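You operate a simulated robot arm through the tools that you are given. There is no shell and no other tool. Be economical: measure what you need, move in short steps, check, and stop when the job is done.

The job below is to be done with a simulated two-armed robot. You get a single attempt, and the scene is never put back.

## Task
On the top of the long white table, fold the blue towel in half.

Only the result counts: the job must be done as asked and must still hold three seconds after the hand-in. Knocking over, shifting, dropping, spilling or breaking anything else fails it. Flat cloth is picked up by pressing the open fingertips on it (5 to 10 N) and closing them slowly along it; thin cloth reads only 2 to 8 mm in the jaws.

## Robot
Two 7-joint arms with two-finger parallel grippers on one trunk, on a base that drives. Base frame: it is fixed to the floor where the robot stands at the start and does not move with it; the origin is under the middle of the robot, x ahead of it, y to its left, z up; the surface under the hand at the start is at about z = 740. Readings come in mm, degrees, newtons and seconds.
The left shoulder is at the start at [50, 165, 1005], the right one opposite. With the tool pointing down near the work surface each hand reaches from about 240 to 700 mm from the robot's upright axis, wherever it stands, measured 20 degrees to its own side. Places, roughly: top of the long white table [600, 1200, 700]. Payload 3.91 kg a hand.
Tool frame (each hand has its own): the origin (TCP) lies between the finger pads and is the grasp point; the fingertips stand 30 mm ahead of it; z points along the fingers, y is the line along which they close. The gripper opens to 110 mm. The fingers are 20 mm wide and 10 mm thick; the gripper's body (48 by 112 mm) begins 55 mm behind the TCP.
Orientation is that of the tool frame in the base frame, as a unit quaternion [x, y, z, w]. With the fingers straight down and closing along the base's y, the tool's x points along the base's -x, its y along +y and its z along -z.

## Interface
- The arms move only by the tool play_rows. It takes "left_plan", "right_plan" or both (then of equal length, played together; a hand with none holds still); each is a list of rows, each a list of 7 numbers: the shift along the tool's x, y, z in units of 40 mm (1.0 is 40 mm), then the turn, a rotation vector about the tool's x, y, z in units of 4 degrees (1.0 is 4 degrees), then the gripper command, from -1 (shut) to 1 (fully open), values between in proportion. In form: [[tx, ty, tz, rx, ry, rz, claw], ...]. A call has 1 to 12 rows; each row shifts and turns the commanded pose from where the row before left it, along the tool's axes as they then stand. A call with a number of a shift or a turn outside -1 to 1 is refused whole. A row lasts 0.2 s, in which the tool goes at most 50 mm and 8.6 degrees; a call with a longer step from one row to the next is refused whole, and so is a gripper value outside its range. Where a pose cannot be reached the arm comes as near as it can. A force on the tool above 40 N (or 10 N above the force at the start of the call, whichever is more), or a blocked arm, ends the call early, and 0.2 s more pass. The fingers move at their own pace (about 45 mm/s each) and stop on an object; they squeeze with about 36 N. The grip force told is the motor's: it shows also when the fingers shut on nothing. Time passes only in rows, and 0.2 s behind the last, so rows that do not move let the fingers close. The reply holds the time, the measured pose of the TCP, the force on the tool along the base axes, the opening and the grip force, in the units named above and with some noise, with the torque about the TCP (base axes, N m) and any sound that the robot's microphone picked up.
- Cameras (640 x 400 px; columns grow to the right, rows downward): "scene" is now at [118.2, 6.5, 1178.1]; the picture's right is [0.08, -1.00, 0.00], its down [-0.55, -0.04, -0.83] and it looks along [0.83, 0.07, -0.55] (base axes); focal length 253 px, centre (320, 200). "left" rides on the left gripper at [72, -17, -103] in its tool frame; the picture's right is [0.23, 0.97, 0.00], its down [-0.76, 0.18, -0.62] and it looks along [-0.61, 0.14, 0.78] (tool axes); focal length 222 px, centre (320, 200). "right" rides on the right gripper at [72, 17, -103] in its tool frame; the picture's right is [-0.23, 0.97, 0.00], its down [-0.76, -0.18, -0.62] and it looks along [-0.61, -0.14, 0.78] (tool axes); focal length 222 px, centre (320, 200). There is no depth. A picture from a camera that has moved, and an enlarged one, comes with that camera's place and axes in the base frame and with its lens.
- get_image(camera): a new picture of that camera. No time passes.
- raise_lower(by): slides the trunk up (or, below 0, down) by that many mm; the arms and the scene camera ride with it, the base frame stays. It gives what a move gives, with no picture.
- roll_base(legs): drives the robot by 1 to 6 legs, each [ahead, left, turn to the left] in mm, mm and degrees, along the robot's own axes; the way and the turn of a leg run together, so that a leg with both is an arc; at most 1500 mm and 180 degrees a leg. The arms and the cameras ride along, it lands a little off, and it stops where it bumps. It gives what a move gives.
- pan_tilt(pan, tilt): turns the head with the scene camera to pan (to the left, within 80 degrees either way) and tilt (down, from -29 to 69), counted from straight ahead of the robot. It gives what a move gives.
- inspect(camera, box): a new picture of the part [left, top, right, bottom] of that camera's present view, enlarged. No time passes.
- finish_job(): hands the job in; it is judged then, once.

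Go step by step. Nothing tells you exact positions but the pictures and the camera data: compare them with the known pose of the tool, close in by small moves and look again before you grip or let go. The budget is 120 turns and 88 pictures, counting those below and the enlarged ones. Unless the task says otherwise, let go and move clear before handing in, and close with one line.

The tools are called after "Request:" as a command line: name --argument value ..., lists and objects as JSON in quotes. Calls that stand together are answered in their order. play_rows: Moves the arms, as the interface text tells. Its arguments: {"type":"object","properties":{"left_plan":{"type":"array"},"right_plan":{"type":"array"}},"required":[]} The other tools are called the same way: raise_lower (by) slides the trunk up or down; roll_base (legs) drives the base; pan_tilt (pan, tilt) turns the head that bears the scene camera; get_image (camera) takes a picture; inspect (camera, box) takes an enlarged picture of a part of a camera's view; finish_job () hands the job in.

At the start:

```text
time: 0.0
left_tool_pos: [487.9, 307.2, 946.3]
left_ee_rot: [-0.001, 1.0, 0.0, 0.001]
left_wrist_force: [-0.8, -0.6, 0.3]
left_wrist_torque: [-0.02, -0.02, 0.0]
left_gripper_width: 110.0
left_gripper_force: 0.1
right_tool_pos: [464.6, -100.9, 987.2]
right_ee_rot: [0.0, 1.0, 0.0, 0.0]
right_wrist_force: [0.0, 1.2, 0.0]
right_wrist_torque: [0.0, 0.01, -0.01]
right_gripper_width: 109.9
right_gripper_force: 0.1
trunk travel left (down, up): [-225.0, 278.0]
robot x, y, heading: [-0.9, 0.8, -0.1]
head pan, tilt: [4.5, 33.7]
```

scene: 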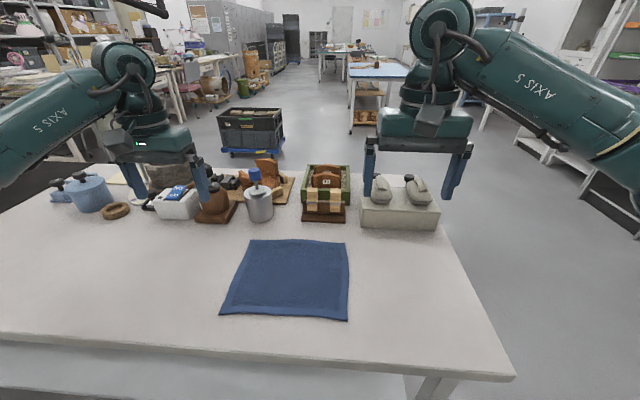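
right: 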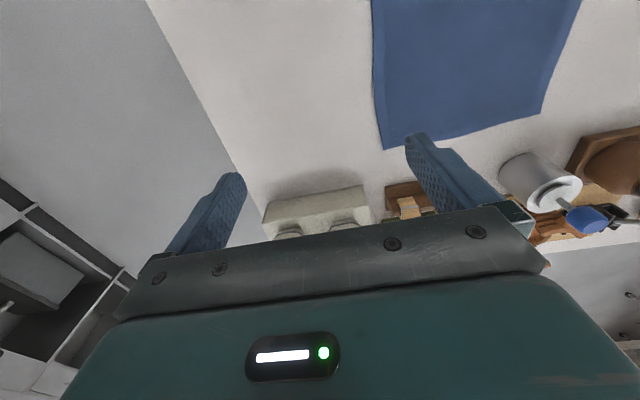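
left: 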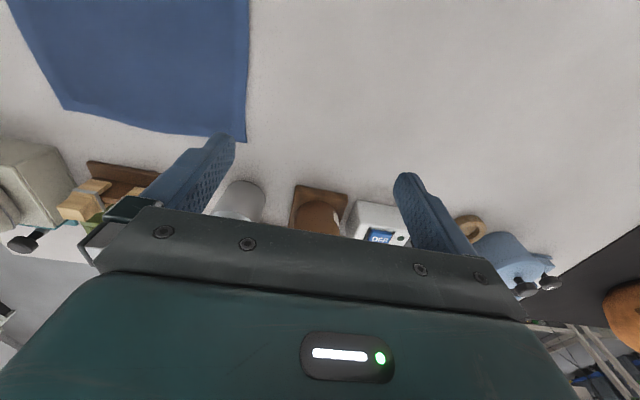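

The blue towel lies on the table right ahead of me, but the long white table is given at y≈1200. I will look left to check whether it is the same table.

Request:
pan_tilt --pan 60 --tilt 30

Request:
get_image --camera "scene"

```text
time: 1.2
left_tool_pos: [488.4, 307.9, 946.1]
left_ee_rot: [-0.001, 1.0, 0.0, 0.0]
left_wrist_force: [-0.4, 0.8, 0.9]
left_wrist_torque: [-0.02, 0.01, 0.0]
left_gripper_width: 110.0
left_gripper_force: 0.2
right_tool_pos: [463.5, -100.9, 988.5]
right_ee_rot: [0.0, 1.0, 0.0, -0.001]
right_wrist_force: [0.5, 1.2, -0.1]
right_wrist_torque: [0.03, 0.02, 0.0]
right_gripper_width: 109.9
right_gripper_force: 0.0
trunk travel left (down, up): [-225.0, 278.0]
robot x, y, heading: [2.1, 2.1, -0.1]
head pan, tilt: [60.0, 30.0]
```

```text
84 pictures are left
camera scene: at [75.0, 77.8, 1183.8], right [0.87, -0.5, 0.0], down [-0.25, -0.43, -0.87], along [0.43, 0.75, -0.5], focal length 253 px, centre (320, 200)
```

scene: 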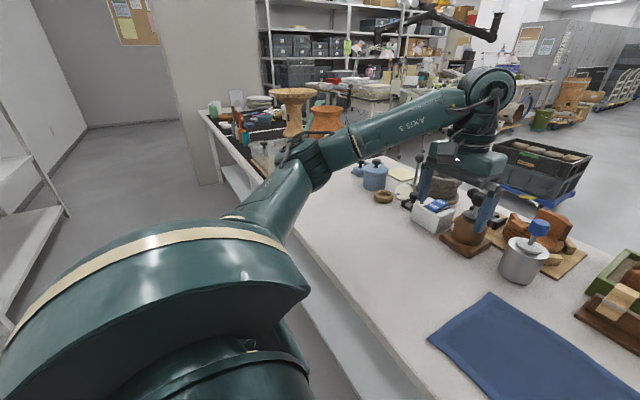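

It looks like one continuous table. I'll zoom on its far part and look straight down at the towel.

Request:
inspect --camera "scene" --box '[180, 80, 440, 240]'

Request:
pan_tilt --pan 0 --tilt 55

Request:
get_image --camera "scene"

```text
2.46 times, centred on (310, 160) of scene
camera zoom: at [75.0, 77.8, 1183.8], right [0.87, -0.5, 0.0], down [-0.25, -0.43, -0.87], along [0.43, 0.75, -0.5], focal length 623 px, centre (345, 298)
```

zoom: 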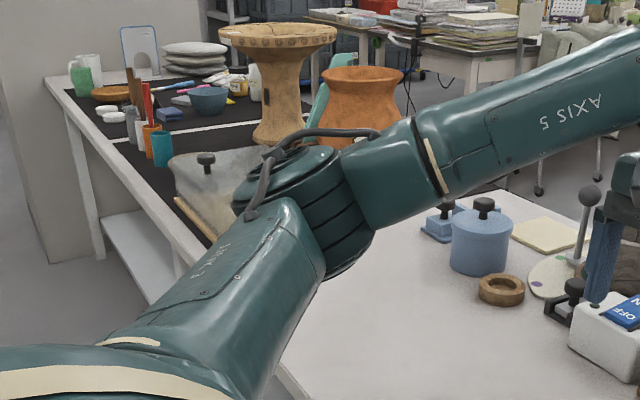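

```text
time: 2.5
left_tool_pos: [486.7, 307.5, 945.9]
left_ee_rot: [0.0, 1.0, 0.0, 0.0]
left_wrist_force: [-0.4, -0.1, -0.8]
left_wrist_torque: [0.04, 0.03, -0.03]
left_gripper_width: 110.4
left_gripper_force: 0.1
right_tool_pos: [463.7, -100.9, 987.0]
right_ee_rot: [0.0, 1.0, 0.0, 0.0]
right_wrist_force: [-0.7, -0.4, 0.0]
right_wrist_torque: [0.0, -0.01, 0.0]
right_gripper_width: 110.0
right_gripper_force: 0.0
trunk travel left (down, up): [-225.0, 278.0]
robot x, y, heading: [-4.1, 0.6, -0.1]
head pan, tilt: [0.0, 55.0]
```

```text
82 pictures are left
camera scene: at [101.8, -0.4, 1147.8], right [0.0, -1.0, 0.0], down [-0.82, 0.0, -0.57], along [0.57, 0.0, -0.82], focal length 253 px, centre (320, 200)
```

scene: 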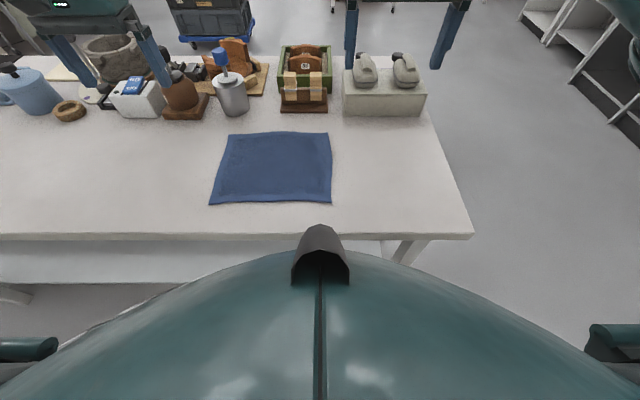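

The towel spans about x 375–581, y −25–215 on the z≈740 surface, with objects only from x≈670 on. I'll centre the robot on it, then turn both hands so the fingers close along x.

Request:
roll_base --legs '[[0, 95, 0]]'

Request:
play_rows --left_plan '[[0, 0, 0, 0, 0, 1, 1], [0, 0, 0, 0, 0, 1, 1], [0, 0, 0, 0, 0, 1, 1], [0, 0, 0, 0, 0, 1, 1], [0, 0, 0, 0, 0, 1, 1], [0, 0, 0, 0, 0, 1, 1], [0, 0, 0, 0, 0, 1, 1], [0, 0, 0, 0, 0, 1, 1], [0, 0, 0, 0, 0, 1, 1], [0, 0, 0, 0, 0, 1, 1], [0, 0, 0, 0, 0, 1, 1], [0, 0, 0, 0, 0, 0.5, 1]]' --right_plan '[[0, 0, 0, 0, 0, -1, 1], [0, 0, 0, 0, 0, -1, 1], [0, 0, 0, 0, 0, -1, 1], [0, 0, 0, 0, 0, -1, 1], [0, 0, 0, 0, 0, -1, 1], [0, 0, 0, 0, 0, -1, 1], [0, 0, 0, 0, 0, -1, 1], [0, 0, 0, 0, 0, -1, 1], [0, 0, 0, 0, 0, -1, 1], [0, 0, 0, 0, 0, -1, 1], [0, 0, 0, 0, 0, -1, 1], [0, 0, 0, 0, 0, -0.5, 1]]'

Request:
play_rows --left_plan '[[0, 0, 0, 0, 0, 1, 1], [0, 0, 0, 0, 0, 1, 1], [0, 0, 0, 0, 0, 1, 1], [0, 0, 0, 0, 0, 1, 1], [0, 0, 0, 0, 0, 1, 1], [0, 0, 0, 0, 0, 1, 1], [0, 0, 0, 0, 0, 1, 1], [0, 0, 0, 0, 0, 1, 1], [0, 0, 0, 0, 0, 1, 1], [0, 0, 0, 0, 0, 1, 1], [0, 0, 0, 0, 0, 1, 1]]' --right_plan '[[0, 0, 0, 0, 0, -1, 1], [0, 0, 0, 0, 0, -1, 1], [0, 0, 0, 0, 0, -1, 1], [0, 0, 0, 0, 0, -1, 1], [0, 0, 0, 0, 0, -1, 1], [0, 0, 0, 0, 0, -1, 1], [0, 0, 0, 0, 0, -1, 1], [0, 0, 0, 0, 0, -1, 1], [0, 0, 0, 0, 0, -1, 1], [0, 0, 0, 0, 0, -1, 1], [0, 0, 0, 0, 0, -1, 1]]'

Request:
get_image --camera "scene"

```text
time: 4.0
left_tool_pos: [488.1, 401.1, 945.5]
left_ee_rot: [-0.001, 1.0, 0.001, 0.0]
left_wrist_force: [0.4, 0.1, 0.0]
left_wrist_torque: [0.0, 0.01, -0.04]
left_gripper_width: 110.2
left_gripper_force: 0.0
right_tool_pos: [464.5, -6.1, 987.8]
right_ee_rot: [0.0, 1.0, 0.0, 0.0]
right_wrist_force: [-1.0, 0.1, -0.1]
right_wrist_torque: [0.01, -0.05, -0.02]
right_gripper_width: 109.9
right_gripper_force: 0.0
trunk travel left (down, up): [-225.0, 278.0]
robot x, y, heading: [-0.5, 93.9, -0.1]
head pan, tilt: [0.0, 55.0]
```

```text
time: 6.6
left_tool_pos: [473.3, 397.8, 936.4]
left_ee_rot: [0.279, 0.96, -0.003, -0.001]
left_wrist_force: [-0.1, 0.2, -0.2]
left_wrist_torque: [-0.01, -0.01, 0.0]
left_gripper_width: 110.0
left_gripper_force: 0.0
left hand out of reach, approached as far as the arm can: row 8, 9, 10, 11, 12
right_tool_pos: [463.5, -6.6, 988.0]
right_ee_rot: [-0.392, 0.92, -0.001, 0.0]
right_wrist_force: [0.2, 0.0, 0.0]
right_wrist_torque: [-0.01, -0.01, -0.02]
right_gripper_width: 109.9
right_gripper_force: 0.1
trunk travel left (down, up): [-225.0, 278.0]
robot x, y, heading: [2.0, 90.7, -0.3]
head pan, tilt: [0.0, 55.0]
```

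```text
time: 9.0
left_tool_pos: [472.1, 374.3, 937.6]
left_ee_rot: [0.312, 0.95, -0.003, -0.002]
left_wrist_force: [-0.2, 0.3, -0.8]
left_wrist_torque: [0.02, -0.03, -0.01]
left_gripper_width: 109.9
left_gripper_force: 0.0
left hand out of reach, approached as far as the arm can: row 1, 2, 3, 4, 5, 6, 7, 8, 9, 10, 11
right_tool_pos: [328.5, 42.8, 970.8]
right_ee_rot: [0.708, -0.707, 0.001, 0.0]
right_wrist_force: [0.3, -0.6, 0.6]
right_wrist_torque: [-0.02, 0.0, -0.03]
right_gripper_width: 109.9
right_gripper_force: 0.1
right hand out of reach, approached as far as the arm can: row 4, 5, 6, 7, 8, 9, 10, 11
trunk travel left (down, up): [-225.0, 278.0]
robot x, y, heading: [-3.0, 92.2, -0.0]
head pan, tilt: [0.0, 55.0]
```

```text
81 pictures are left
camera scene: at [101.7, 93.6, 1147.8], right [0.0, -1.0, 0.0], down [-0.82, 0.0, -0.57], along [0.57, 0.0, -0.82], focal length 253 px, centre (320, 200)
```

scene: 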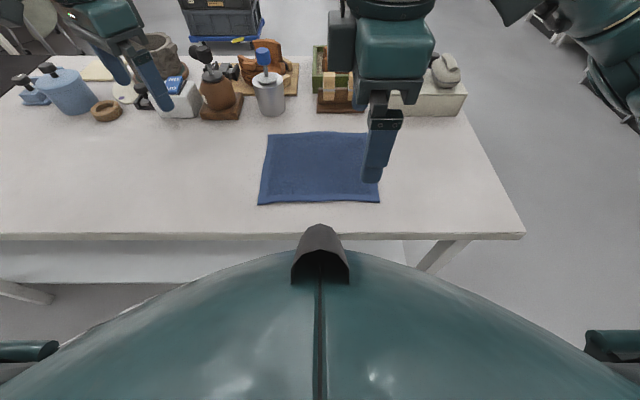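

Full outward turn isn't reachable from up here; it may be at the actual work spot. I'll bring both hands over the near corners at a safe height and check.

Request:
play_rows --left_plan '[[-0.27, -0.97, 0.44, 0, 0, 0, 1], [-0.27, -0.97, 0.44, 0, 0, 0, 1], [-0.27, -0.97, 0.44, 0, 0, 0, 1], [-0.27, -0.97, 0.44, 0, 0, 0, 1], [-0.27, -0.97, 0.44, 0, 0, 0, 1]]' --right_plan '[[0.16, -0.23, 0.6, 0, 0, 0, 1], [0.16, -0.23, 0.6, 0, 0, 0, 1], [0.16, -0.23, 0.6, 0, 0, 0, 1], [0.16, -0.23, 0.6, 0, 0, 0, 1], [0.16, -0.23, 0.6, 0, 0, 0, 1]]'

```text
time: 10.2
left_tool_pos: [399.3, 185.6, 849.3]
left_ee_rot: [0.312, 0.95, -0.002, -0.002]
left_wrist_force: [0.4, 0.0, -0.8]
left_wrist_torque: [0.0, -0.02, 0.06]
left_gripper_width: 110.1
left_gripper_force: 0.0
right_tool_pos: [327.5, 31.6, 922.0]
right_ee_rot: [-0.704, 0.71, 0.0, 0.001]
right_wrist_force: [0.4, 0.2, 0.1]
right_wrist_torque: [-0.03, -0.01, 0.01]
right_gripper_width: 110.0
right_gripper_force: 0.1
right hand out of reach, approached as far as the arm can: row 1, 2, 3, 4, 5
trunk travel left (down, up): [-225.0, 278.0]
robot x, y, heading: [2.9, 94.1, -0.0]
head pan, tilt: [0.0, 55.0]
```

Outward 90° limits the reach to x≈327. I'll turn both back through default toward the inward orientation and see how far it goes.

Request:
play_rows --left_plan '[[0, 0, 0, 0, 0, -1, 1], [0, 0, 0, 0, 0, -1, 1], [0, 0, 0, 0, 0, -1, 1], [0, 0, 0, 0, 0, -1, 1], [0, 0, 0, 0, 0, -1, 1], [0, 0, 0, 0, 0, -1, 1], [0, 0, 0, 0, 0, -1, 1], [0, 0, 0, 0, 0, -1, 1], [0, 0, 0, 0, 0, -1, 1], [0, 0, 0, 0, 0, -1, 1], [0, 0, 0, 0, 0, -1, 1], [0, 0, 0, 0, 0, -1, 1]]' --right_plan '[[0, 0, 0, 0, 0, 1, 1], [0, 0, 0, 0, 0, 1, 1], [0, 0, 0, 0, 0, 1, 1], [0, 0, 0, 0, 0, 1, 1], [0, 0, 0, 0, 0, 1, 1], [0, 0, 0, 0, 0, 1, 1], [0, 0, 0, 0, 0, 1, 1], [0, 0, 0, 0, 0, 1, 1], [0, 0, 0, 0, 0, 1, 1], [0, 0, 0, 0, 0, 1, 1], [0, 0, 0, 0, 0, 1, 1], [0, 0, 0, 0, 0, 1, 1]]'

Request:
play_rows --left_plan '[[0, 0, 0, 0, 0, -1, 1], [0, 0, 0, 0, 0, -1, 1], [0, 0, 0, 0, 0, -1, 1], [0, 0, 0, 0, 0, -1, 1], [0, 0, 0, 0, 0, -1, 1], [0, 0, 0, 0, 0, -1, 1], [0, 0, 0, 0, 0, -1, 1], [0, 0, 0, 0, 0, -1, 1], [0, 0, 0, 0, 0, -1, 1], [0, 0, 0, 0, 0, -1, 1], [0, 0, 0, 0, 0, -1, 1], [0, 0, 0, 0, 0, -1, 1]]' --right_plan '[[0, 0, 0, 0, 0, 1, 1], [0, 0, 0, 0, 0, 1, 1], [0, 0, 0, 0, 0, 1, 1], [0, 0, 0, 0, 0, 1, 1], [0, 0, 0, 0, 0, 1, 1], [0, 0, 0, 0, 0, 1, 1], [0, 0, 0, 0, 0, 1, 1], [0, 0, 0, 0, 0, 1, 1], [0, 0, 0, 0, 0, 1, 1], [0, 0, 0, 0, 0, 1, 1], [0, 0, 0, 0, 0, 0.5, 1], [0, 0, 0, 0, 0, 0, 1]]'

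```text
time: 12.8
left_tool_pos: [401.1, 186.3, 850.2]
left_ee_rot: [-0.102, 0.995, -0.003, -0.003]
left_wrist_force: [0.7, 0.3, -0.1]
left_wrist_torque: [0.02, -0.02, 0.0]
left_gripper_width: 109.9
left_gripper_force: 0.0
right_tool_pos: [327.6, 31.6, 922.3]
right_ee_rot: [-0.359, 0.933, 0.0, 0.0]
right_wrist_force: [-0.3, 0.3, -0.6]
right_wrist_torque: [0.01, 0.0, 0.01]
right_gripper_width: 110.1
right_gripper_force: 0.0
trunk travel left (down, up): [-225.0, 278.0]
robot x, y, heading: [-0.3, 94.6, -0.1]
head pan, tilt: [0.0, 55.0]
```

```text
time: 15.4
left_tool_pos: [400.3, 185.5, 851.2]
left_ee_rot: [-0.498, 0.867, -0.001, -0.003]
left_wrist_force: [0.0, 0.2, 0.5]
left_wrist_torque: [-0.03, 0.0, -0.02]
left_gripper_width: 110.0
left_gripper_force: 0.0
right_tool_pos: [326.3, 32.2, 922.1]
right_ee_rot: [0.0, 1.0, 0.001, 0.0]
right_wrist_force: [-0.9, -0.5, 0.3]
right_wrist_torque: [0.0, 0.01, 0.0]
right_gripper_width: 110.2
right_gripper_force: 0.1
trunk travel left (down, up): [-225.0, 278.0]
robot x, y, heading: [-0.7, 95.6, 0.1]
head pan, tilt: [0.0, 55.0]
```

The inward turn works. I'll finish it on both hands, with the right brought over its corner.

Request:
play_rows --left_plan '[[0, 0, 0, 0, 0, -1, 1], [0, 0, 0, 0, 0, -1, 1], [0, 0, 0, 0, 0, -1, 1], [0, 0, 0, 0, 0, -1, 1], [0, 0, 0, 0, 0, -1, 1], [0, 0, 0, 0, 0, -1, 1], [0, 0, 0, 0, 0, -1, 1], [0, 0, 0, 0, 0, -0.5, 1], [0, 0, 0, 0, 0, 0, 1], [0, 0, 0, 0, 0, 0, 1], [0, 0, 0, 0, 0, 0, 1], [0, 0, 0, 0, 0, 0, 1]]' --right_plan '[[-0.62, -0.27, 0.6, 0, 0, 0, 1], [-0.62, -0.27, 0.6, 0, 0, 0, 1], [-0.62, -0.27, 0.6, 0, 0, 0, 1], [0, 0, 0, 0, 0, 1, 1], [0, 0, 0, 0, 0, 1, 1], [0, 0, 0, 0, 0, 1, 1], [0, 0, 0, 0, 0, 1, 1], [0, 0, 0, 0, 0, 1, 1], [0, 0, 0, 0, 0, 1, 1], [0, 0, 0, 0, 0, 1, 1], [0, 0, 0, 0, 0, 1, 1], [0, 0, 0, 0, 0, 1, 1]]'

Request:
get_image --camera "scene"

Request:
get_image --camera "left"

```text
time: 18.0
left_tool_pos: [400.3, 186.8, 850.4]
left_ee_rot: [-0.705, 0.709, 0.0, -0.004]
left_wrist_force: [-0.2, 0.6, -0.4]
left_wrist_torque: [0.0, -0.05, 0.01]
left_gripper_width: 109.9
left_gripper_force: 0.0
right_tool_pos: [401.2, -1.0, 849.2]
right_ee_rot: [0.31, 0.951, 0.0, 0.0]
right_wrist_force: [-1.2, 0.3, 1.1]
right_wrist_torque: [-0.01, -0.01, 0.0]
right_gripper_width: 110.1
right_gripper_force: 0.2
trunk travel left (down, up): [-225.0, 278.0]
robot x, y, heading: [1.2, 93.1, 0.1]
head pan, tilt: [0.0, 55.0]
```

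```text
80 pictures are left
camera scene: at [101.8, 93.5, 1147.8], right [0.0, -1.0, 0.0], down [-0.82, 0.0, -0.57], along [0.57, 0.0, -0.82], focal length 253 px, centre (320, 200)
```

scene: 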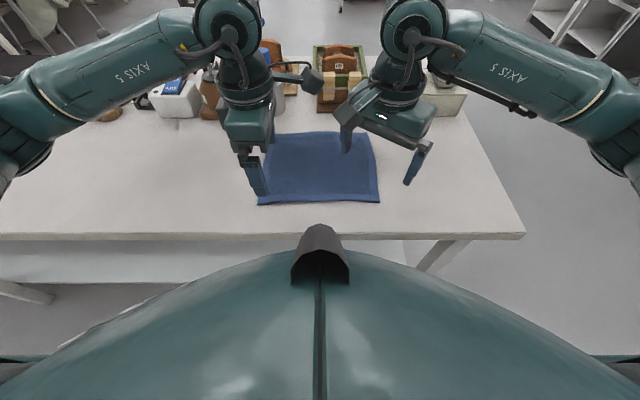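

```text
79 pictures are left
camera left: at [417.0, 114.9, 954.5], right [-0.98, -0.22, 0.01], down [-0.17, 0.77, 0.62], along [-0.14, 0.6, -0.78], focal length 222 px, centre (320, 200)
```

left: 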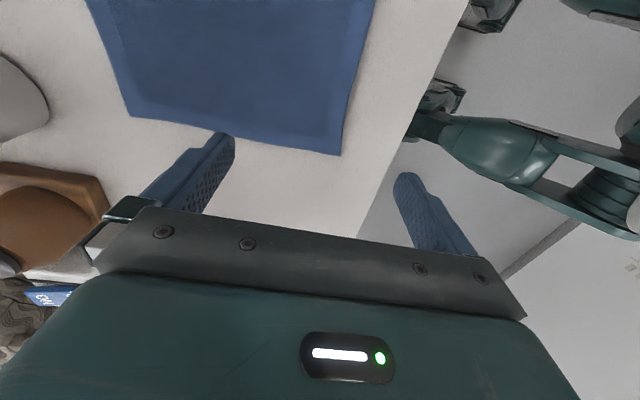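

Inward turning works, but at 90° the two wrist cameras would come too close. At 45° inward the fingers close along the towel's diagonals, which suits a corner pinch, so I'll set that and narrow the jaws to 40 mm.

Request:
play_rows --left_plan '[[0, 0, 0, 0, 0, 1, -0.27], [0, 0, 0, 0, 0, 1, -0.27], [0, 0, 0, 0, 0, 1, -0.27], [0, 0, 0, 0, 0, 1, -0.27], [0, 0, 0, 0, 0, 1, -0.27], [0, 0, 0, 0, 0, 1, -0.27], [0, 0, 0, 0, 0, 1, -0.27], [0, 0, 0, 0, 0, 1, -0.27], [0, 0, 0, 0, 0, 1, -0.27], [0, 0, 0, 0, 0, 1, -0.27], [0, 0, 0, 0, 0, 1, -0.27], [0, 0.12, 0, 0, 0, 0.25, -0.27]]' --right_plan '[[0, 0, 0, 0, 0, 1, -0.27], [0, 0, 0, 0, 0, 1, -0.27], [0.05, 0, 0, 0, 0, 0.2, -0.27], [0, 0, 0, 0, 0, 0, -0.27], [0, 0, 0, 0, 0, 0, -0.27], [0, 0, 0, 0, 0, 0, -0.27], [0, 0, 0, 0, 0, 0, -0.27], [0, 0, 0, 0, 0, 0, -0.27], [0, 0, 0, 0, 0, 0, -0.27], [0, 0, 0, 0, 0, 0, -0.27], [0, 0, 0, 0, 0, 0, -0.27], [0, 0, 0, 0, 0, 0, -0.27]]'

Request:
play_rows --left_plan '[[0, 0, 0.4, 0, 0, 0, -0.27], [0, 0, 0.4, 0, 0, 0, -0.27], [0, 0, 0.4, 0, 0, 0, -0.27], [0, 0, 0.4, 0, 0, 0, -0.27]]' --right_plan '[[0, 0, 0.4, 0, 0, 0, -0.27], [0, 0, 0.4, 0, 0, 0, -0.27], [0, 0, 0.4, 0, 0, 0, -0.27], [0, 0, 0.4, 0, 0, 0, -0.27]]'

Request:
get_image --camera "left"

Request:
get_image --camera "right"

Request:
inspect --camera "scene" --box '[220, 110, 420, 235]'

```text
time: 20.6
left_tool_pos: [397.7, 190.4, 852.0]
left_ee_rot: [-0.379, 0.925, -0.001, -0.003]
left_wrist_force: [-0.5, -0.7, 1.0]
left_wrist_torque: [-0.01, -0.05, 0.0]
left_gripper_width: 40.2
left_gripper_force: 0.0
right_tool_pos: [401.3, 0.1, 847.8]
right_ee_rot: [0.381, 0.925, 0.0, 0.0]
right_wrist_force: [-0.1, 0.0, 0.4]
right_wrist_torque: [-0.01, 0.01, 0.0]
right_gripper_width: 40.0
right_gripper_force: 0.0
trunk travel left (down, up): [-225.0, 278.0]
robot x, y, heading: [-2.9, 96.0, 0.3]
head pan, tilt: [0.0, 55.0]
```

```text
time: 21.6
left_tool_pos: [397.5, 188.6, 787.1]
left_ee_rot: [-0.38, 0.925, -0.001, -0.004]
left_wrist_force: [-0.3, -0.1, -0.7]
left_wrist_torque: [-0.02, 0.05, 0.01]
left_gripper_width: 39.9
left_gripper_force: 0.0
right_tool_pos: [399.4, -1.4, 784.9]
right_ee_rot: [0.381, 0.925, -0.001, 0.0]
right_wrist_force: [-0.1, -0.7, 0.3]
right_wrist_torque: [0.0, 0.03, -0.02]
right_gripper_width: 40.3
right_gripper_force: 0.0
trunk travel left (down, up): [-225.0, 278.0]
robot x, y, heading: [-2.6, 91.9, -0.1]
head pan, tilt: [0.0, 55.0]
```

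```text
78 pictures are left
camera left: at [356.7, 127.2, 890.6], right [-0.85, 0.53, 0.0], down [0.42, 0.66, 0.62], along [0.33, 0.52, -0.79], focal length 222 px, centre (320, 200)
```

left: 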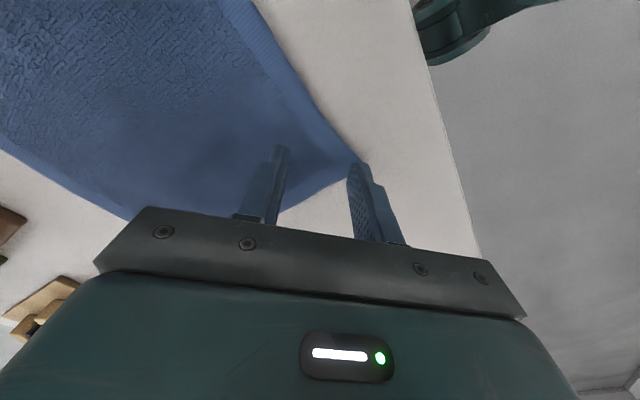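

```text
77 pictures are left
camera right: at [360.9, 61.9, 888.9], right [0.85, 0.53, 0.0], down [0.42, -0.66, 0.62], along [0.33, -0.53, -0.78], focal length 222 px, centre (320, 200)
```

right: 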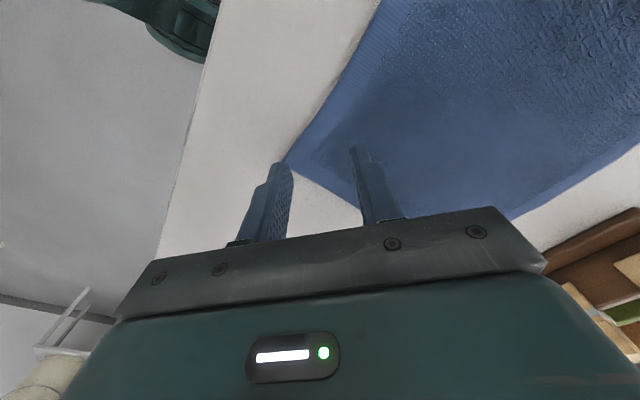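

```text
3.20 times, centred on (320, 172) of scene
camera zoom: at [101.8, 93.5, 1147.8], right [0.0, -1.0, 0.0], down [-0.82, 0.0, -0.57], along [0.57, 0.0, -0.82], focal length 810 px, centre (320, 288)
```

zoom: 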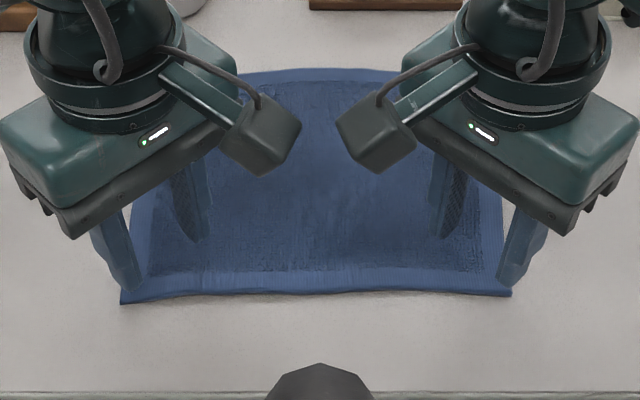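

Jaws straddle the corners well; I'll shift slightly inward so the outer fingers land on the cloth, then lower toward contact.

Request:
play_rows --left_plan '[[-0.09, -0.09, 0, 0, 0, 0, -0.27], [0, 0, 0.2, 0, 0, 0, -0.27], [0, 0, 0.1, 0, 0, 0, -0.27]]' --right_plan '[[-0.035, 0.21, 0, 0, 0, 0, -0.27], [0, 0, 0.2, 0, 0, 0, -0.27], [0, 0, 0.08, 0, 0, 0, -0.27]]'

Request:
play_rows --left_plan '[[0, 0, 0.08, 0, 0, 0, -0.27]]' --right_plan '[[0, 0, 0.08, 0, 0, 0, -0.27]]'

```text
time: 22.4
left_tool_pos: [402.3, 188.5, 775.1]
left_ee_rot: [-0.379, 0.925, 0.0, -0.003]
left_wrist_force: [-0.6, -0.3, 1.2]
left_wrist_torque: [-0.01, 0.01, -0.02]
left_gripper_width: 40.4
left_gripper_force: 0.1
right_tool_pos: [407.0, 5.7, 773.9]
right_ee_rot: [0.381, 0.925, 0.0, 0.0]
right_wrist_force: [0.6, -0.2, 2.6]
right_wrist_torque: [-0.01, 0.02, -0.04]
right_gripper_width: 40.0
right_gripper_force: 0.0
trunk travel left (down, up): [-225.0, 278.0]
robot x, y, heading: [-2.3, 95.6, 0.1]
head pan, tilt: [0.0, 55.0]
```

```text
time: 22.8
left_tool_pos: [401.4, 187.3, 773.6]
left_ee_rot: [-0.38, 0.925, -0.002, -0.002]
left_wrist_force: [0.8, 0.3, 9.4]
left_wrist_torque: [0.04, 0.0, -0.03]
left_gripper_width: 40.3
left_gripper_force: 0.0
right_tool_pos: [406.7, 5.3, 773.8]
right_ee_rot: [0.381, 0.924, 0.001, 0.001]
right_wrist_force: [0.9, -0.5, 11.0]
right_wrist_torque: [-0.05, 0.0, 0.02]
right_gripper_width: 40.3
right_gripper_force: 0.1
trunk travel left (down, up): [-225.0, 278.0]
robot x, y, heading: [-1.4, 97.0, 0.1]
head pan, tilt: [0.0, 55.0]
```

Both hands press with about 10 N. Now closing slowly along the cloth.

Request:
play_rows --left_plan '[[0, 0, 0.0, 0, 0, 0, -0.36], [0, 0, 0.0, 0, 0, 0, -0.45], [0, 0, 0.0, 0, 0, 0, -0.54], [0, 0, 0, 0, 0, 0, -0.63], [0, 0, 0, 0, 0, 0, -0.72], [0, 0, 0, 0, 0, 0, -0.8], [0, 0, 0, 0, 0, 0, -0.88], [0, 0, 0, 0, 0, 0, -0.95], [0, 0, 0, 0, 0, 0, -1], [0, 0, 0, 0, 0, 0, -1], [0, 0, 0, 0, 0, 0, -1]]' --right_plan '[[0, 0, 0.0, 0, 0, 0, -0.36], [0, 0, 0.0, 0, 0, 0, -0.45], [0, 0, 0.0, 0, 0, 0, -0.54], [0, 0, 0, 0, 0, 0, -0.63], [0, 0, 0, 0, 0, 0, -0.72], [0, 0, 0, 0, 0, 0, -0.8], [0, 0, 0, 0, 0, 0, -0.88], [0, 0, 0, 0, 0, 0, -0.95], [0, 0, 0, 0, 0, 0, -1], [0, 0, 0, 0, 0, 0, -1], [0, 0, 0, 0, 0, 0, -1]]'

Request:
get_image --camera "left"

Request:
get_image --camera "right"

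```text
time: 25.2
left_tool_pos: [401.2, 188.1, 774.1]
left_ee_rot: [-0.38, 0.925, -0.001, -0.001]
left_wrist_force: [-1.0, -1.0, 18.6]
left_wrist_torque: [-0.03, 0.02, -0.02]
left_gripper_width: 0.3
left_gripper_force: 36.0
right_tool_pos: [405.3, 5.6, 772.3]
right_ee_rot: [0.381, 0.924, 0.001, 0.001]
right_wrist_force: [-0.5, 4.5, 22.7]
right_wrist_torque: [0.2, 0.0, 0.0]
right_gripper_width: 4.7
right_gripper_force: 36.3
trunk travel left (down, up): [-225.0, 278.0]
robot x, y, heading: [-2.8, 92.7, 0.5]
head pan, tilt: [0.0, 55.0]
```

```text
75 pictures are left
camera left: at [360.4, 127.2, 876.9], right [-0.85, 0.53, 0.0], down [0.42, 0.66, 0.62], along [0.33, 0.52, -0.79], focal length 222 px, centre (320, 200)
```

left: 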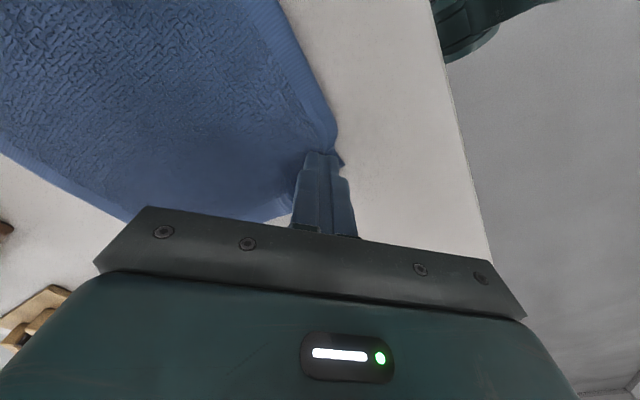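

```text
74 pictures are left
camera right: at [365.9, 67.4, 876.0], right [0.85, 0.53, 0.0], down [0.41, -0.66, 0.62], along [0.33, -0.53, -0.78], focal length 222 px, centre (320, 200)
```

right: 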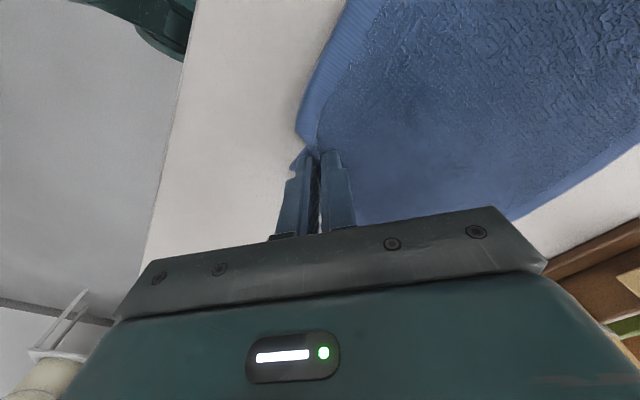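

Right hand has the cloth (4.7 mm); left closed on nothing. I'll lift the left a little, reopen to 40 mm and look at the corner.

Request:
play_rows --left_plan '[[0, 0, -0.3, 0, 0, 0, -1], [0, 0, 0, 0, 0, 0, -0.27], [0, 0, 0, 0, 0, 0, -0.27], [0, 0, 0, 0, 0, 0, -0.27], [0, 0, 0, 0, 0, 0, -0.27]]'

Request:
get_image --camera "left"

Request:
inspect --camera "scene" --box '[220, 110, 420, 235]'

```text
time: 26.4
left_tool_pos: [400.6, 190.8, 784.8]
left_ee_rot: [-0.379, 0.925, -0.002, -0.002]
left_wrist_force: [-0.1, -0.1, 0.5]
left_wrist_torque: [-0.02, 0.04, -0.02]
left_gripper_width: 40.1
left_gripper_force: 0.0
right_tool_pos: [405.6, 5.2, 772.8]
right_ee_rot: [0.381, 0.925, 0.001, 0.001]
right_wrist_force: [-4.1, 0.7, 28.7]
right_wrist_torque: [0.07, 0.1, 0.0]
right_gripper_width: 4.3
right_gripper_force: 36.0
trunk travel left (down, up): [-225.0, 278.0]
robot x, y, heading: [0.2, 95.2, 0.1]
head pan, tilt: [0.0, 55.0]
```

```text
73 pictures are left
camera left: at [360.6, 127.6, 888.4], right [-0.85, 0.53, 0.0], down [0.42, 0.66, 0.62], along [0.33, 0.52, -0.79], focal length 222 px, centre (320, 200)
```

left: 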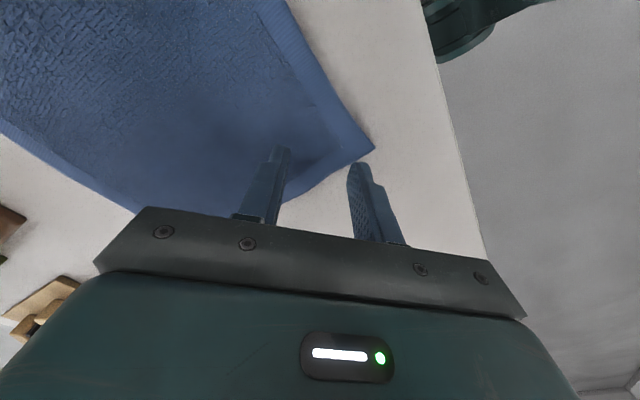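

```text
3.20 times, centred on (320, 172) of scene
camera zoom: at [99.9, 93.9, 1148.1], right [0.0, -1.0, 0.0], down [-0.82, 0.0, -0.58], along [0.58, 0.0, -0.82], focal length 810 px, centre (320, 288)
```

zoom: 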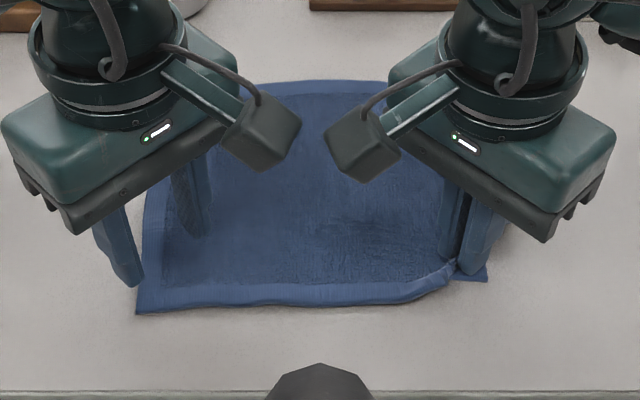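

The left corner is now at about (366, 205). I'll place the left jaws on it, a little deeper, and press again.

Request:
play_rows --left_plan '[[0.36, -0.16, 0, 0, 0, 0, -0.27], [0, 0, 0.25, 0, 0, 0, -0.27], [0, 0, 0.06, 0, 0, 0, -0.27]]'

Request:
get_image --camera "left"

```text
time: 27.4
left_tool_pos: [395.5, 173.5, 774.8]
left_ee_rot: [-0.378, 0.926, -0.007, -0.001]
left_wrist_force: [-1.6, 7.8, 10.5]
left_wrist_torque: [-1.71, 0.18, -0.47]
left_gripper_width: 39.9
left_gripper_force: 0.0
right_tool_pos: [407.8, 3.5, 772.1]
right_ee_rot: [0.382, 0.924, -0.001, 0.004]
right_wrist_force: [-1.4, -5.5, 12.2]
right_wrist_torque: [0.15, -0.21, 0.19]
right_gripper_width: 4.2
right_gripper_force: 35.7
trunk travel left (down, up): [-225.0, 278.0]
robot x, y, heading: [-3.3, 95.4, -0.0]
head pan, tilt: [0.0, 55.0]
stopped in row 3 (left hand): the force on the tool passed its limit at 42 N (the readings are from after the stop); the commanded pose is now the measured one
```

```text
71 pictures are left
camera left: at [355.0, 113.5, 879.6], right [-0.84, 0.54, -0.01], down [0.42, 0.67, 0.62], along [0.34, 0.52, -0.79], focal length 222 px, centre (320, 200)
```

left: 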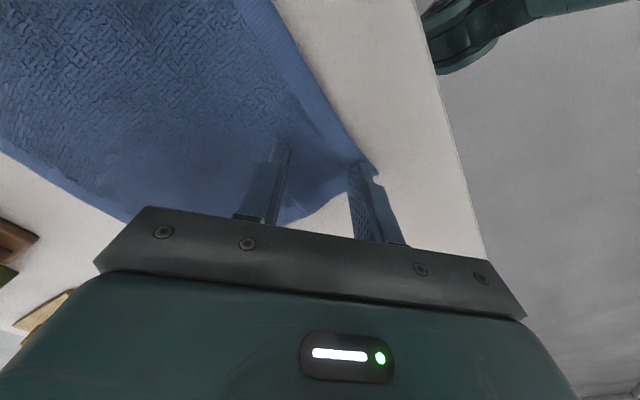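

The wrist camera housings are touching (sideways force). I'll lift the left and turn it 18° back outward so its camera clears, then look.

Request:
play_rows --left_plan '[[0, 0.1, -0.3, 0, 0, 0.5, -0.27], [0, 0, 0, 0, 0, 1, -0.27], [0, 0, 0, 0, 0, 1, -0.27], [0, 0, 0, 0, 0, 1, -0.27], [0, 0, 0, 0, 0, 1, -0.27]]'

Request:
get_image --camera "left"

Request:
inspect --camera "scene" --box '[220, 110, 420, 235]'

```text
time: 28.6
left_tool_pos: [392.3, 177.5, 786.6]
left_ee_rot: [-0.228, 0.974, -0.005, -0.001]
left_wrist_force: [1.1, -0.5, 1.1]
left_wrist_torque: [-0.02, 0.0, 0.0]
left_gripper_width: 40.5
left_gripper_force: 0.0
right_tool_pos: [408.6, 3.4, 770.9]
right_ee_rot: [0.383, 0.924, 0.001, 0.003]
right_wrist_force: [0.0, -3.9, 29.7]
right_wrist_torque: [-0.11, 0.0, -0.03]
right_gripper_width: 4.3
right_gripper_force: 35.8
trunk travel left (down, up): [-225.0, 278.0]
robot x, y, heading: [-1.4, 92.5, -0.1]
head pan, tilt: [0.0, 55.0]
```

```text
70 pictures are left
camera left: at [334.4, 131.7, 890.5], right [-0.64, 0.77, -0.01], down [0.6, 0.5, 0.62], along [0.48, 0.39, -0.79], focal length 222 px, centre (320, 200)
```

left: 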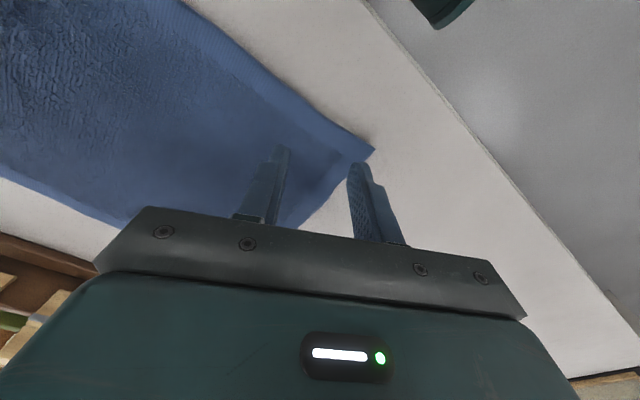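

```text
3.20 times, centred on (320, 172) of scene
camera zoom: at [100.1, 93.8, 1148.1], right [0.0, -1.0, 0.0], down [-0.82, 0.0, -0.58], along [0.58, 0.0, -0.82], focal length 810 px, centre (320, 288)
```

zoom: 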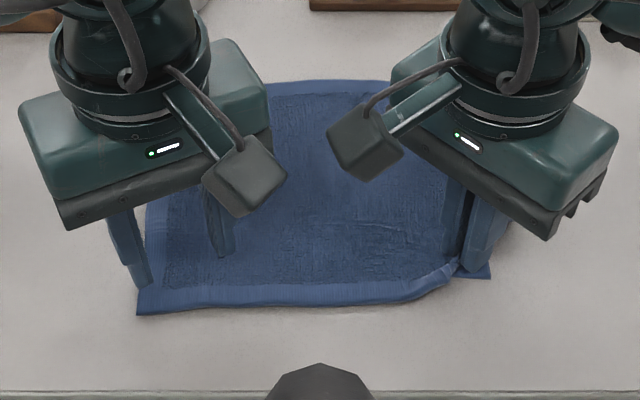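

Camera now clears. Shifting to the corner and pressing down gently.

Request:
play_rows --left_plan '[[0.19, -0.1, 0, 0, 0, 0, -0.27], [0, 0, 0.2, 0, 0, 0, -0.27], [0, 0, 0.1, 0, 0, 0, -0.27]]'

Request:
play_rows --left_plan '[[0, 0, 0.06, 0, 0, 0, -0.27]]'

Request:
get_image --camera "left"

```text
time: 29.4
left_tool_pos: [387.9, 170.5, 775.6]
left_ee_rot: [-0.228, 0.974, -0.005, -0.001]
left_wrist_force: [-0.2, -0.8, 0.9]
left_wrist_torque: [-0.01, 0.0, 0.0]
left_gripper_width: 39.9
left_gripper_force: 0.1
right_tool_pos: [406.4, 3.9, 772.5]
right_ee_rot: [0.383, 0.924, 0.0, 0.004]
right_wrist_force: [0.1, -3.2, 30.6]
right_wrist_torque: [-0.08, 0.02, -0.03]
right_gripper_width: 4.3
right_gripper_force: 35.9
trunk travel left (down, up): [-225.0, 278.0]
robot x, y, heading: [4.2, 93.1, -0.3]
head pan, tilt: [0.0, 55.0]
```

```text
time: 29.8
left_tool_pos: [387.6, 168.9, 772.1]
left_ee_rot: [-0.229, 0.973, -0.005, 0.0]
left_wrist_force: [-1.9, 0.6, 11.5]
left_wrist_torque: [0.11, 0.11, -0.01]
left_gripper_width: 40.0
left_gripper_force: 0.0
right_tool_pos: [407.5, 3.8, 773.0]
right_ee_rot: [0.383, 0.924, 0.0, 0.004]
right_wrist_force: [2.3, -4.0, 26.5]
right_wrist_torque: [-0.07, -0.06, 0.04]
right_gripper_width: 4.1
right_gripper_force: 36.0
trunk travel left (down, up): [-225.0, 278.0]
robot x, y, heading: [-4.7, 92.3, 0.0]
head pan, tilt: [0.0, 55.0]
```

```text
68 pictures are left
camera left: at [329.4, 124.3, 877.2], right [-0.64, 0.77, -0.01], down [0.6, 0.51, 0.62], along [0.48, 0.39, -0.78], focal length 222 px, centre (320, 200)
```

left: 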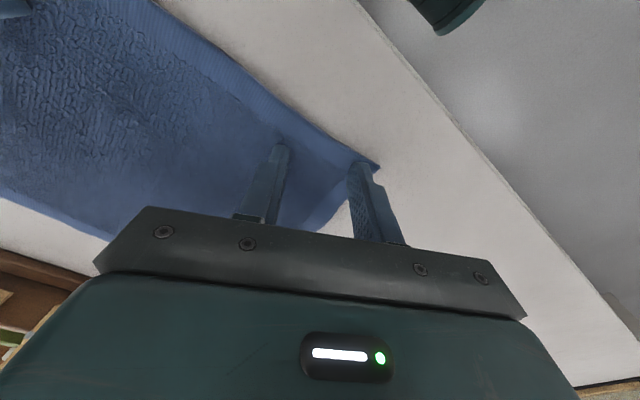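

The outer finger is on the cloth with the tip just beyond it, at 11 N. Closing slowly.

Request:
play_rows --left_plan '[[0, 0, 0.0, 0, 0, 0, -0.36], [0, 0, 0.0, 0, 0, 0, -0.45], [0, 0, 0.0, 0, 0, 0, -0.54], [0, 0, 0, 0, 0, 0, -0.63], [0, 0, 0, 0, 0, 0, -0.7], [0, 0, 0, 0, 0, 0, -0.77], [0, 0, 0, 0, 0, 0, -0.83], [0, 0, 0, 0, 0, 0, -0.89], [0, 0, 0, 0, 0, 0, -0.95], [0, 0, 0, 0, 0, 0, -1], [0, 0, 0, 0, 0, 0, -1]]'

Request:
get_image --camera "left"

Request:
inspect --camera "scene" --box '[220, 110, 420, 235]'

```text
time: 32.2
left_tool_pos: [386.6, 169.7, 773.0]
left_ee_rot: [-0.228, 0.974, -0.007, 0.0]
left_wrist_force: [1.2, -9.2, 20.3]
left_wrist_torque: [-0.25, -0.01, -0.01]
left_gripper_width: 4.2
left_gripper_force: 36.0
right_tool_pos: [407.6, 4.6, 772.8]
right_ee_rot: [0.382, 0.924, 0.001, 0.002]
right_wrist_force: [3.2, 6.4, 23.5]
right_wrist_torque: [0.2, -0.09, -0.04]
right_gripper_width: 4.2
right_gripper_force: 36.2
trunk travel left (down, up): [-225.0, 278.0]
robot x, y, heading: [2.2, 92.6, -0.1]
head pan, tilt: [0.0, 55.0]
```

```text
67 pictures are left
camera left: at [329.1, 123.9, 876.8], right [-0.64, 0.77, -0.01], down [0.6, 0.51, 0.62], along [0.48, 0.39, -0.79], focal length 222 px, centre (320, 200)
```

left: 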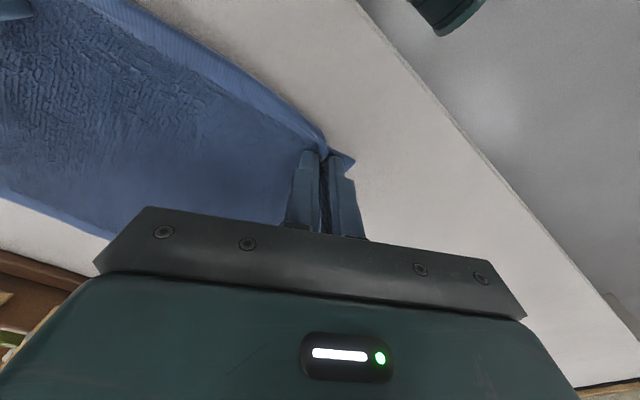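

```text
3.20 times, centred on (320, 172) of scene
camera zoom: at [99.6, 93.6, 1148.2], right [0.0, -1.0, 0.0], down [-0.82, 0.0, -0.58], along [0.58, 0.0, -0.82], focal length 810 px, centre (320, 288)
```

zoom: 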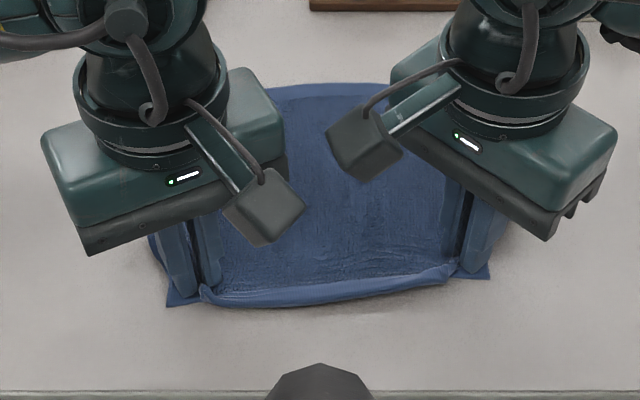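

Both corners are held (about 4 mm each). I'll lift them 60 mm, squaring up and spreading slightly, and look.

Request:
play_rows --left_plan '[[0, 0, -0.375, 0, 0, 0, -1], [-0.28, -0.05, -0.375, 0, 0, 0, -1], [-0.28, -0.05, -0.375, 0, 0, 0, -1], [-0.28, -0.05, -0.375, 0, 0, 0, -1]]' --right_plan '[[0, 0, -0.375, 0, 0, 0, -1], [-0.11, 0.05, -0.375, 0, 0, 0, -1], [-0.11, 0.05, -0.375, 0, 0, 0, -1], [-0.11, 0.05, -0.375, 0, 0, 0, -1]]'

Request:
get_image --camera "scene"

Request:
get_image --camera "right"

Request:
get_image --camera "left"

```text
time: 33.2
left_tool_pos: [421.0, 176.3, 830.4]
left_ee_rot: [-0.227, 0.974, -0.01, -0.001]
left_wrist_force: [-1.0, -29.2, -0.7]
left_wrist_torque: [-0.93, 0.06, 0.0]
left_gripper_width: 4.0
left_gripper_force: 36.7
right_tool_pos: [421.5, 1.4, 831.2]
right_ee_rot: [0.382, 0.924, 0.004, 0.001]
right_wrist_force: [0.4, 29.4, -0.6]
right_wrist_torque: [0.87, -0.03, -0.12]
right_gripper_width: 4.3
right_gripper_force: 35.8
trunk travel left (down, up): [-225.0, 278.0]
robot x, y, heading: [3.2, 96.5, -0.1]
head pan, tilt: [0.0, 55.0]
```

```text
65 pictures are left
camera scene: at [101.8, 93.7, 1147.7], right [0.0, -1.0, 0.0], down [-0.82, 0.0, -0.57], along [0.57, 0.0, -0.82], focal length 253 px, centre (320, 200)
```

scene: 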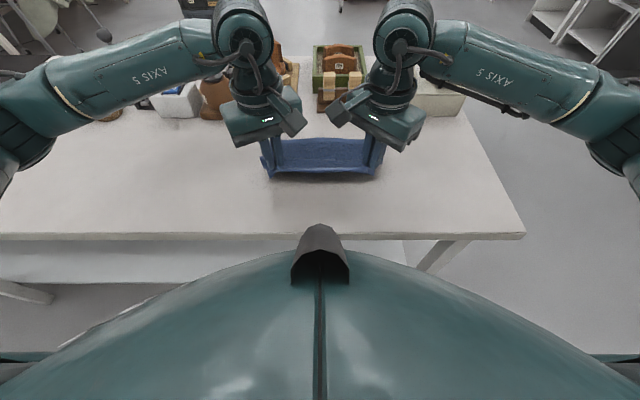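

```text
64 pictures are left
camera right: at [381.9, 63.0, 934.8], right [0.85, 0.53, 0.01], down [0.41, -0.67, 0.62], along [0.33, -0.52, -0.78], focal length 222 px, centre (320, 200)
```

right: 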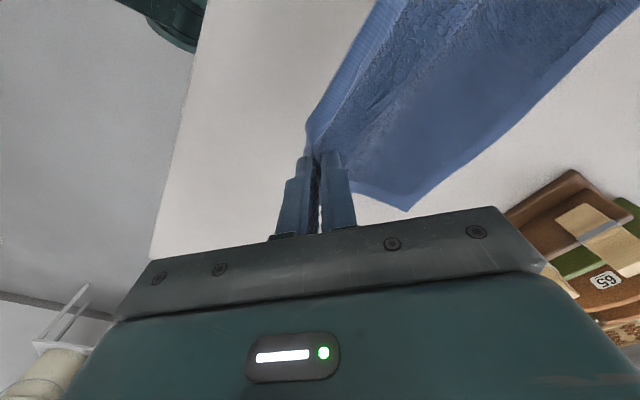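

```text
63 pictures are left
camera left: at [362.7, 132.9, 935.5], right [-0.63, 0.77, -0.02], down [0.6, 0.51, 0.61], along [0.48, 0.38, -0.79], focal length 222 px, centre (320, 200)
```

left: 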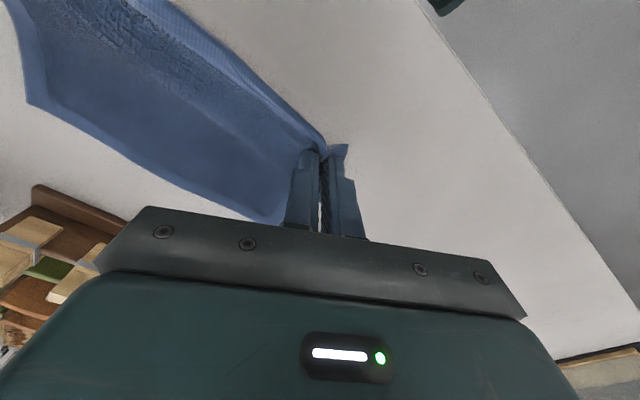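

Both corners are lifted with the edge taut; far corners sit near (561, −27) and (≈555, 206). Moving forward over the fold line, slightly slackening the edge.

Request:
play_rows --left_plan '[[-0.367, -0.2, -0.1, 0, 0, 0, -1], [-0.367, -0.2, -0.1, 0, 0, 0, -1], [-0.367, -0.2, -0.1, 0, 0, 0, -1]]' --right_plan '[[-0.283, 0.307, -0.1, 0, 0, 0, -1], [-0.283, 0.307, -0.1, 0, 0, 0, -1], [-0.283, 0.307, -0.1, 0, 0, 0, -1]]'

Request:
get_image --camera "right"

Request:
inspect --camera "scene" --box '[220, 80, 420, 205]'

```text
time: 34.0
left_tool_pos: [470.7, 176.4, 843.5]
left_ee_rot: [-0.228, 0.974, -0.008, -0.001]
left_wrist_force: [-0.9, -26.7, -1.1]
left_wrist_torque: [-0.84, 0.0, -0.07]
left_gripper_width: 4.4
left_gripper_force: 35.8
right_tool_pos: [471.5, 1.9, 842.7]
right_ee_rot: [0.382, 0.924, 0.001, 0.002]
right_wrist_force: [0.9, 26.8, 0.0]
right_wrist_torque: [0.8, -0.01, -0.11]
right_gripper_width: 4.5
right_gripper_force: 35.8
trunk travel left (down, up): [-225.0, 278.0]
robot x, y, heading: [1.8, 96.9, -0.2]
head pan, tilt: [0.0, 55.0]
```

```text
62 pictures are left
camera right: at [432.4, 64.1, 946.0], right [0.85, 0.53, 0.0], down [0.41, -0.66, 0.62], along [0.33, -0.53, -0.78], focal length 222 px, centre (320, 200)
```

right: 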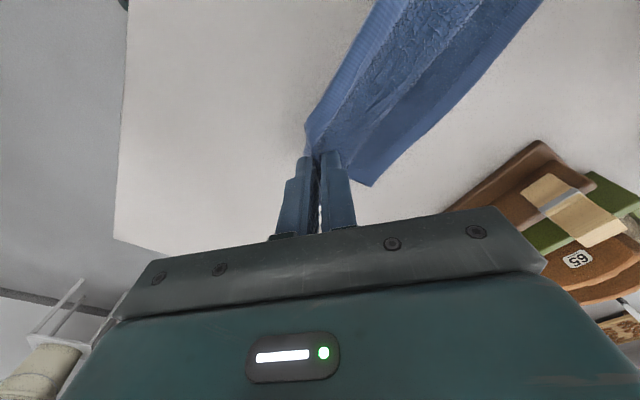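

```text
3.20 times, centred on (320, 142) of scene
camera zoom: at [101.8, 93.7, 1147.8], right [0.0, -1.0, 0.0], down [-0.82, 0.0, -0.57], along [0.57, 0.0, -0.82], focal length 810 px, centre (320, 384)
```

zoom: 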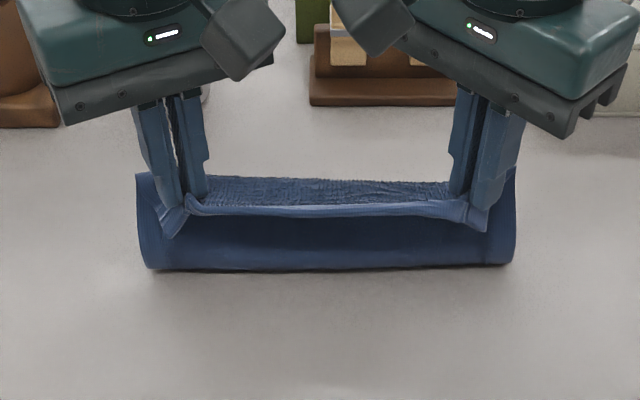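

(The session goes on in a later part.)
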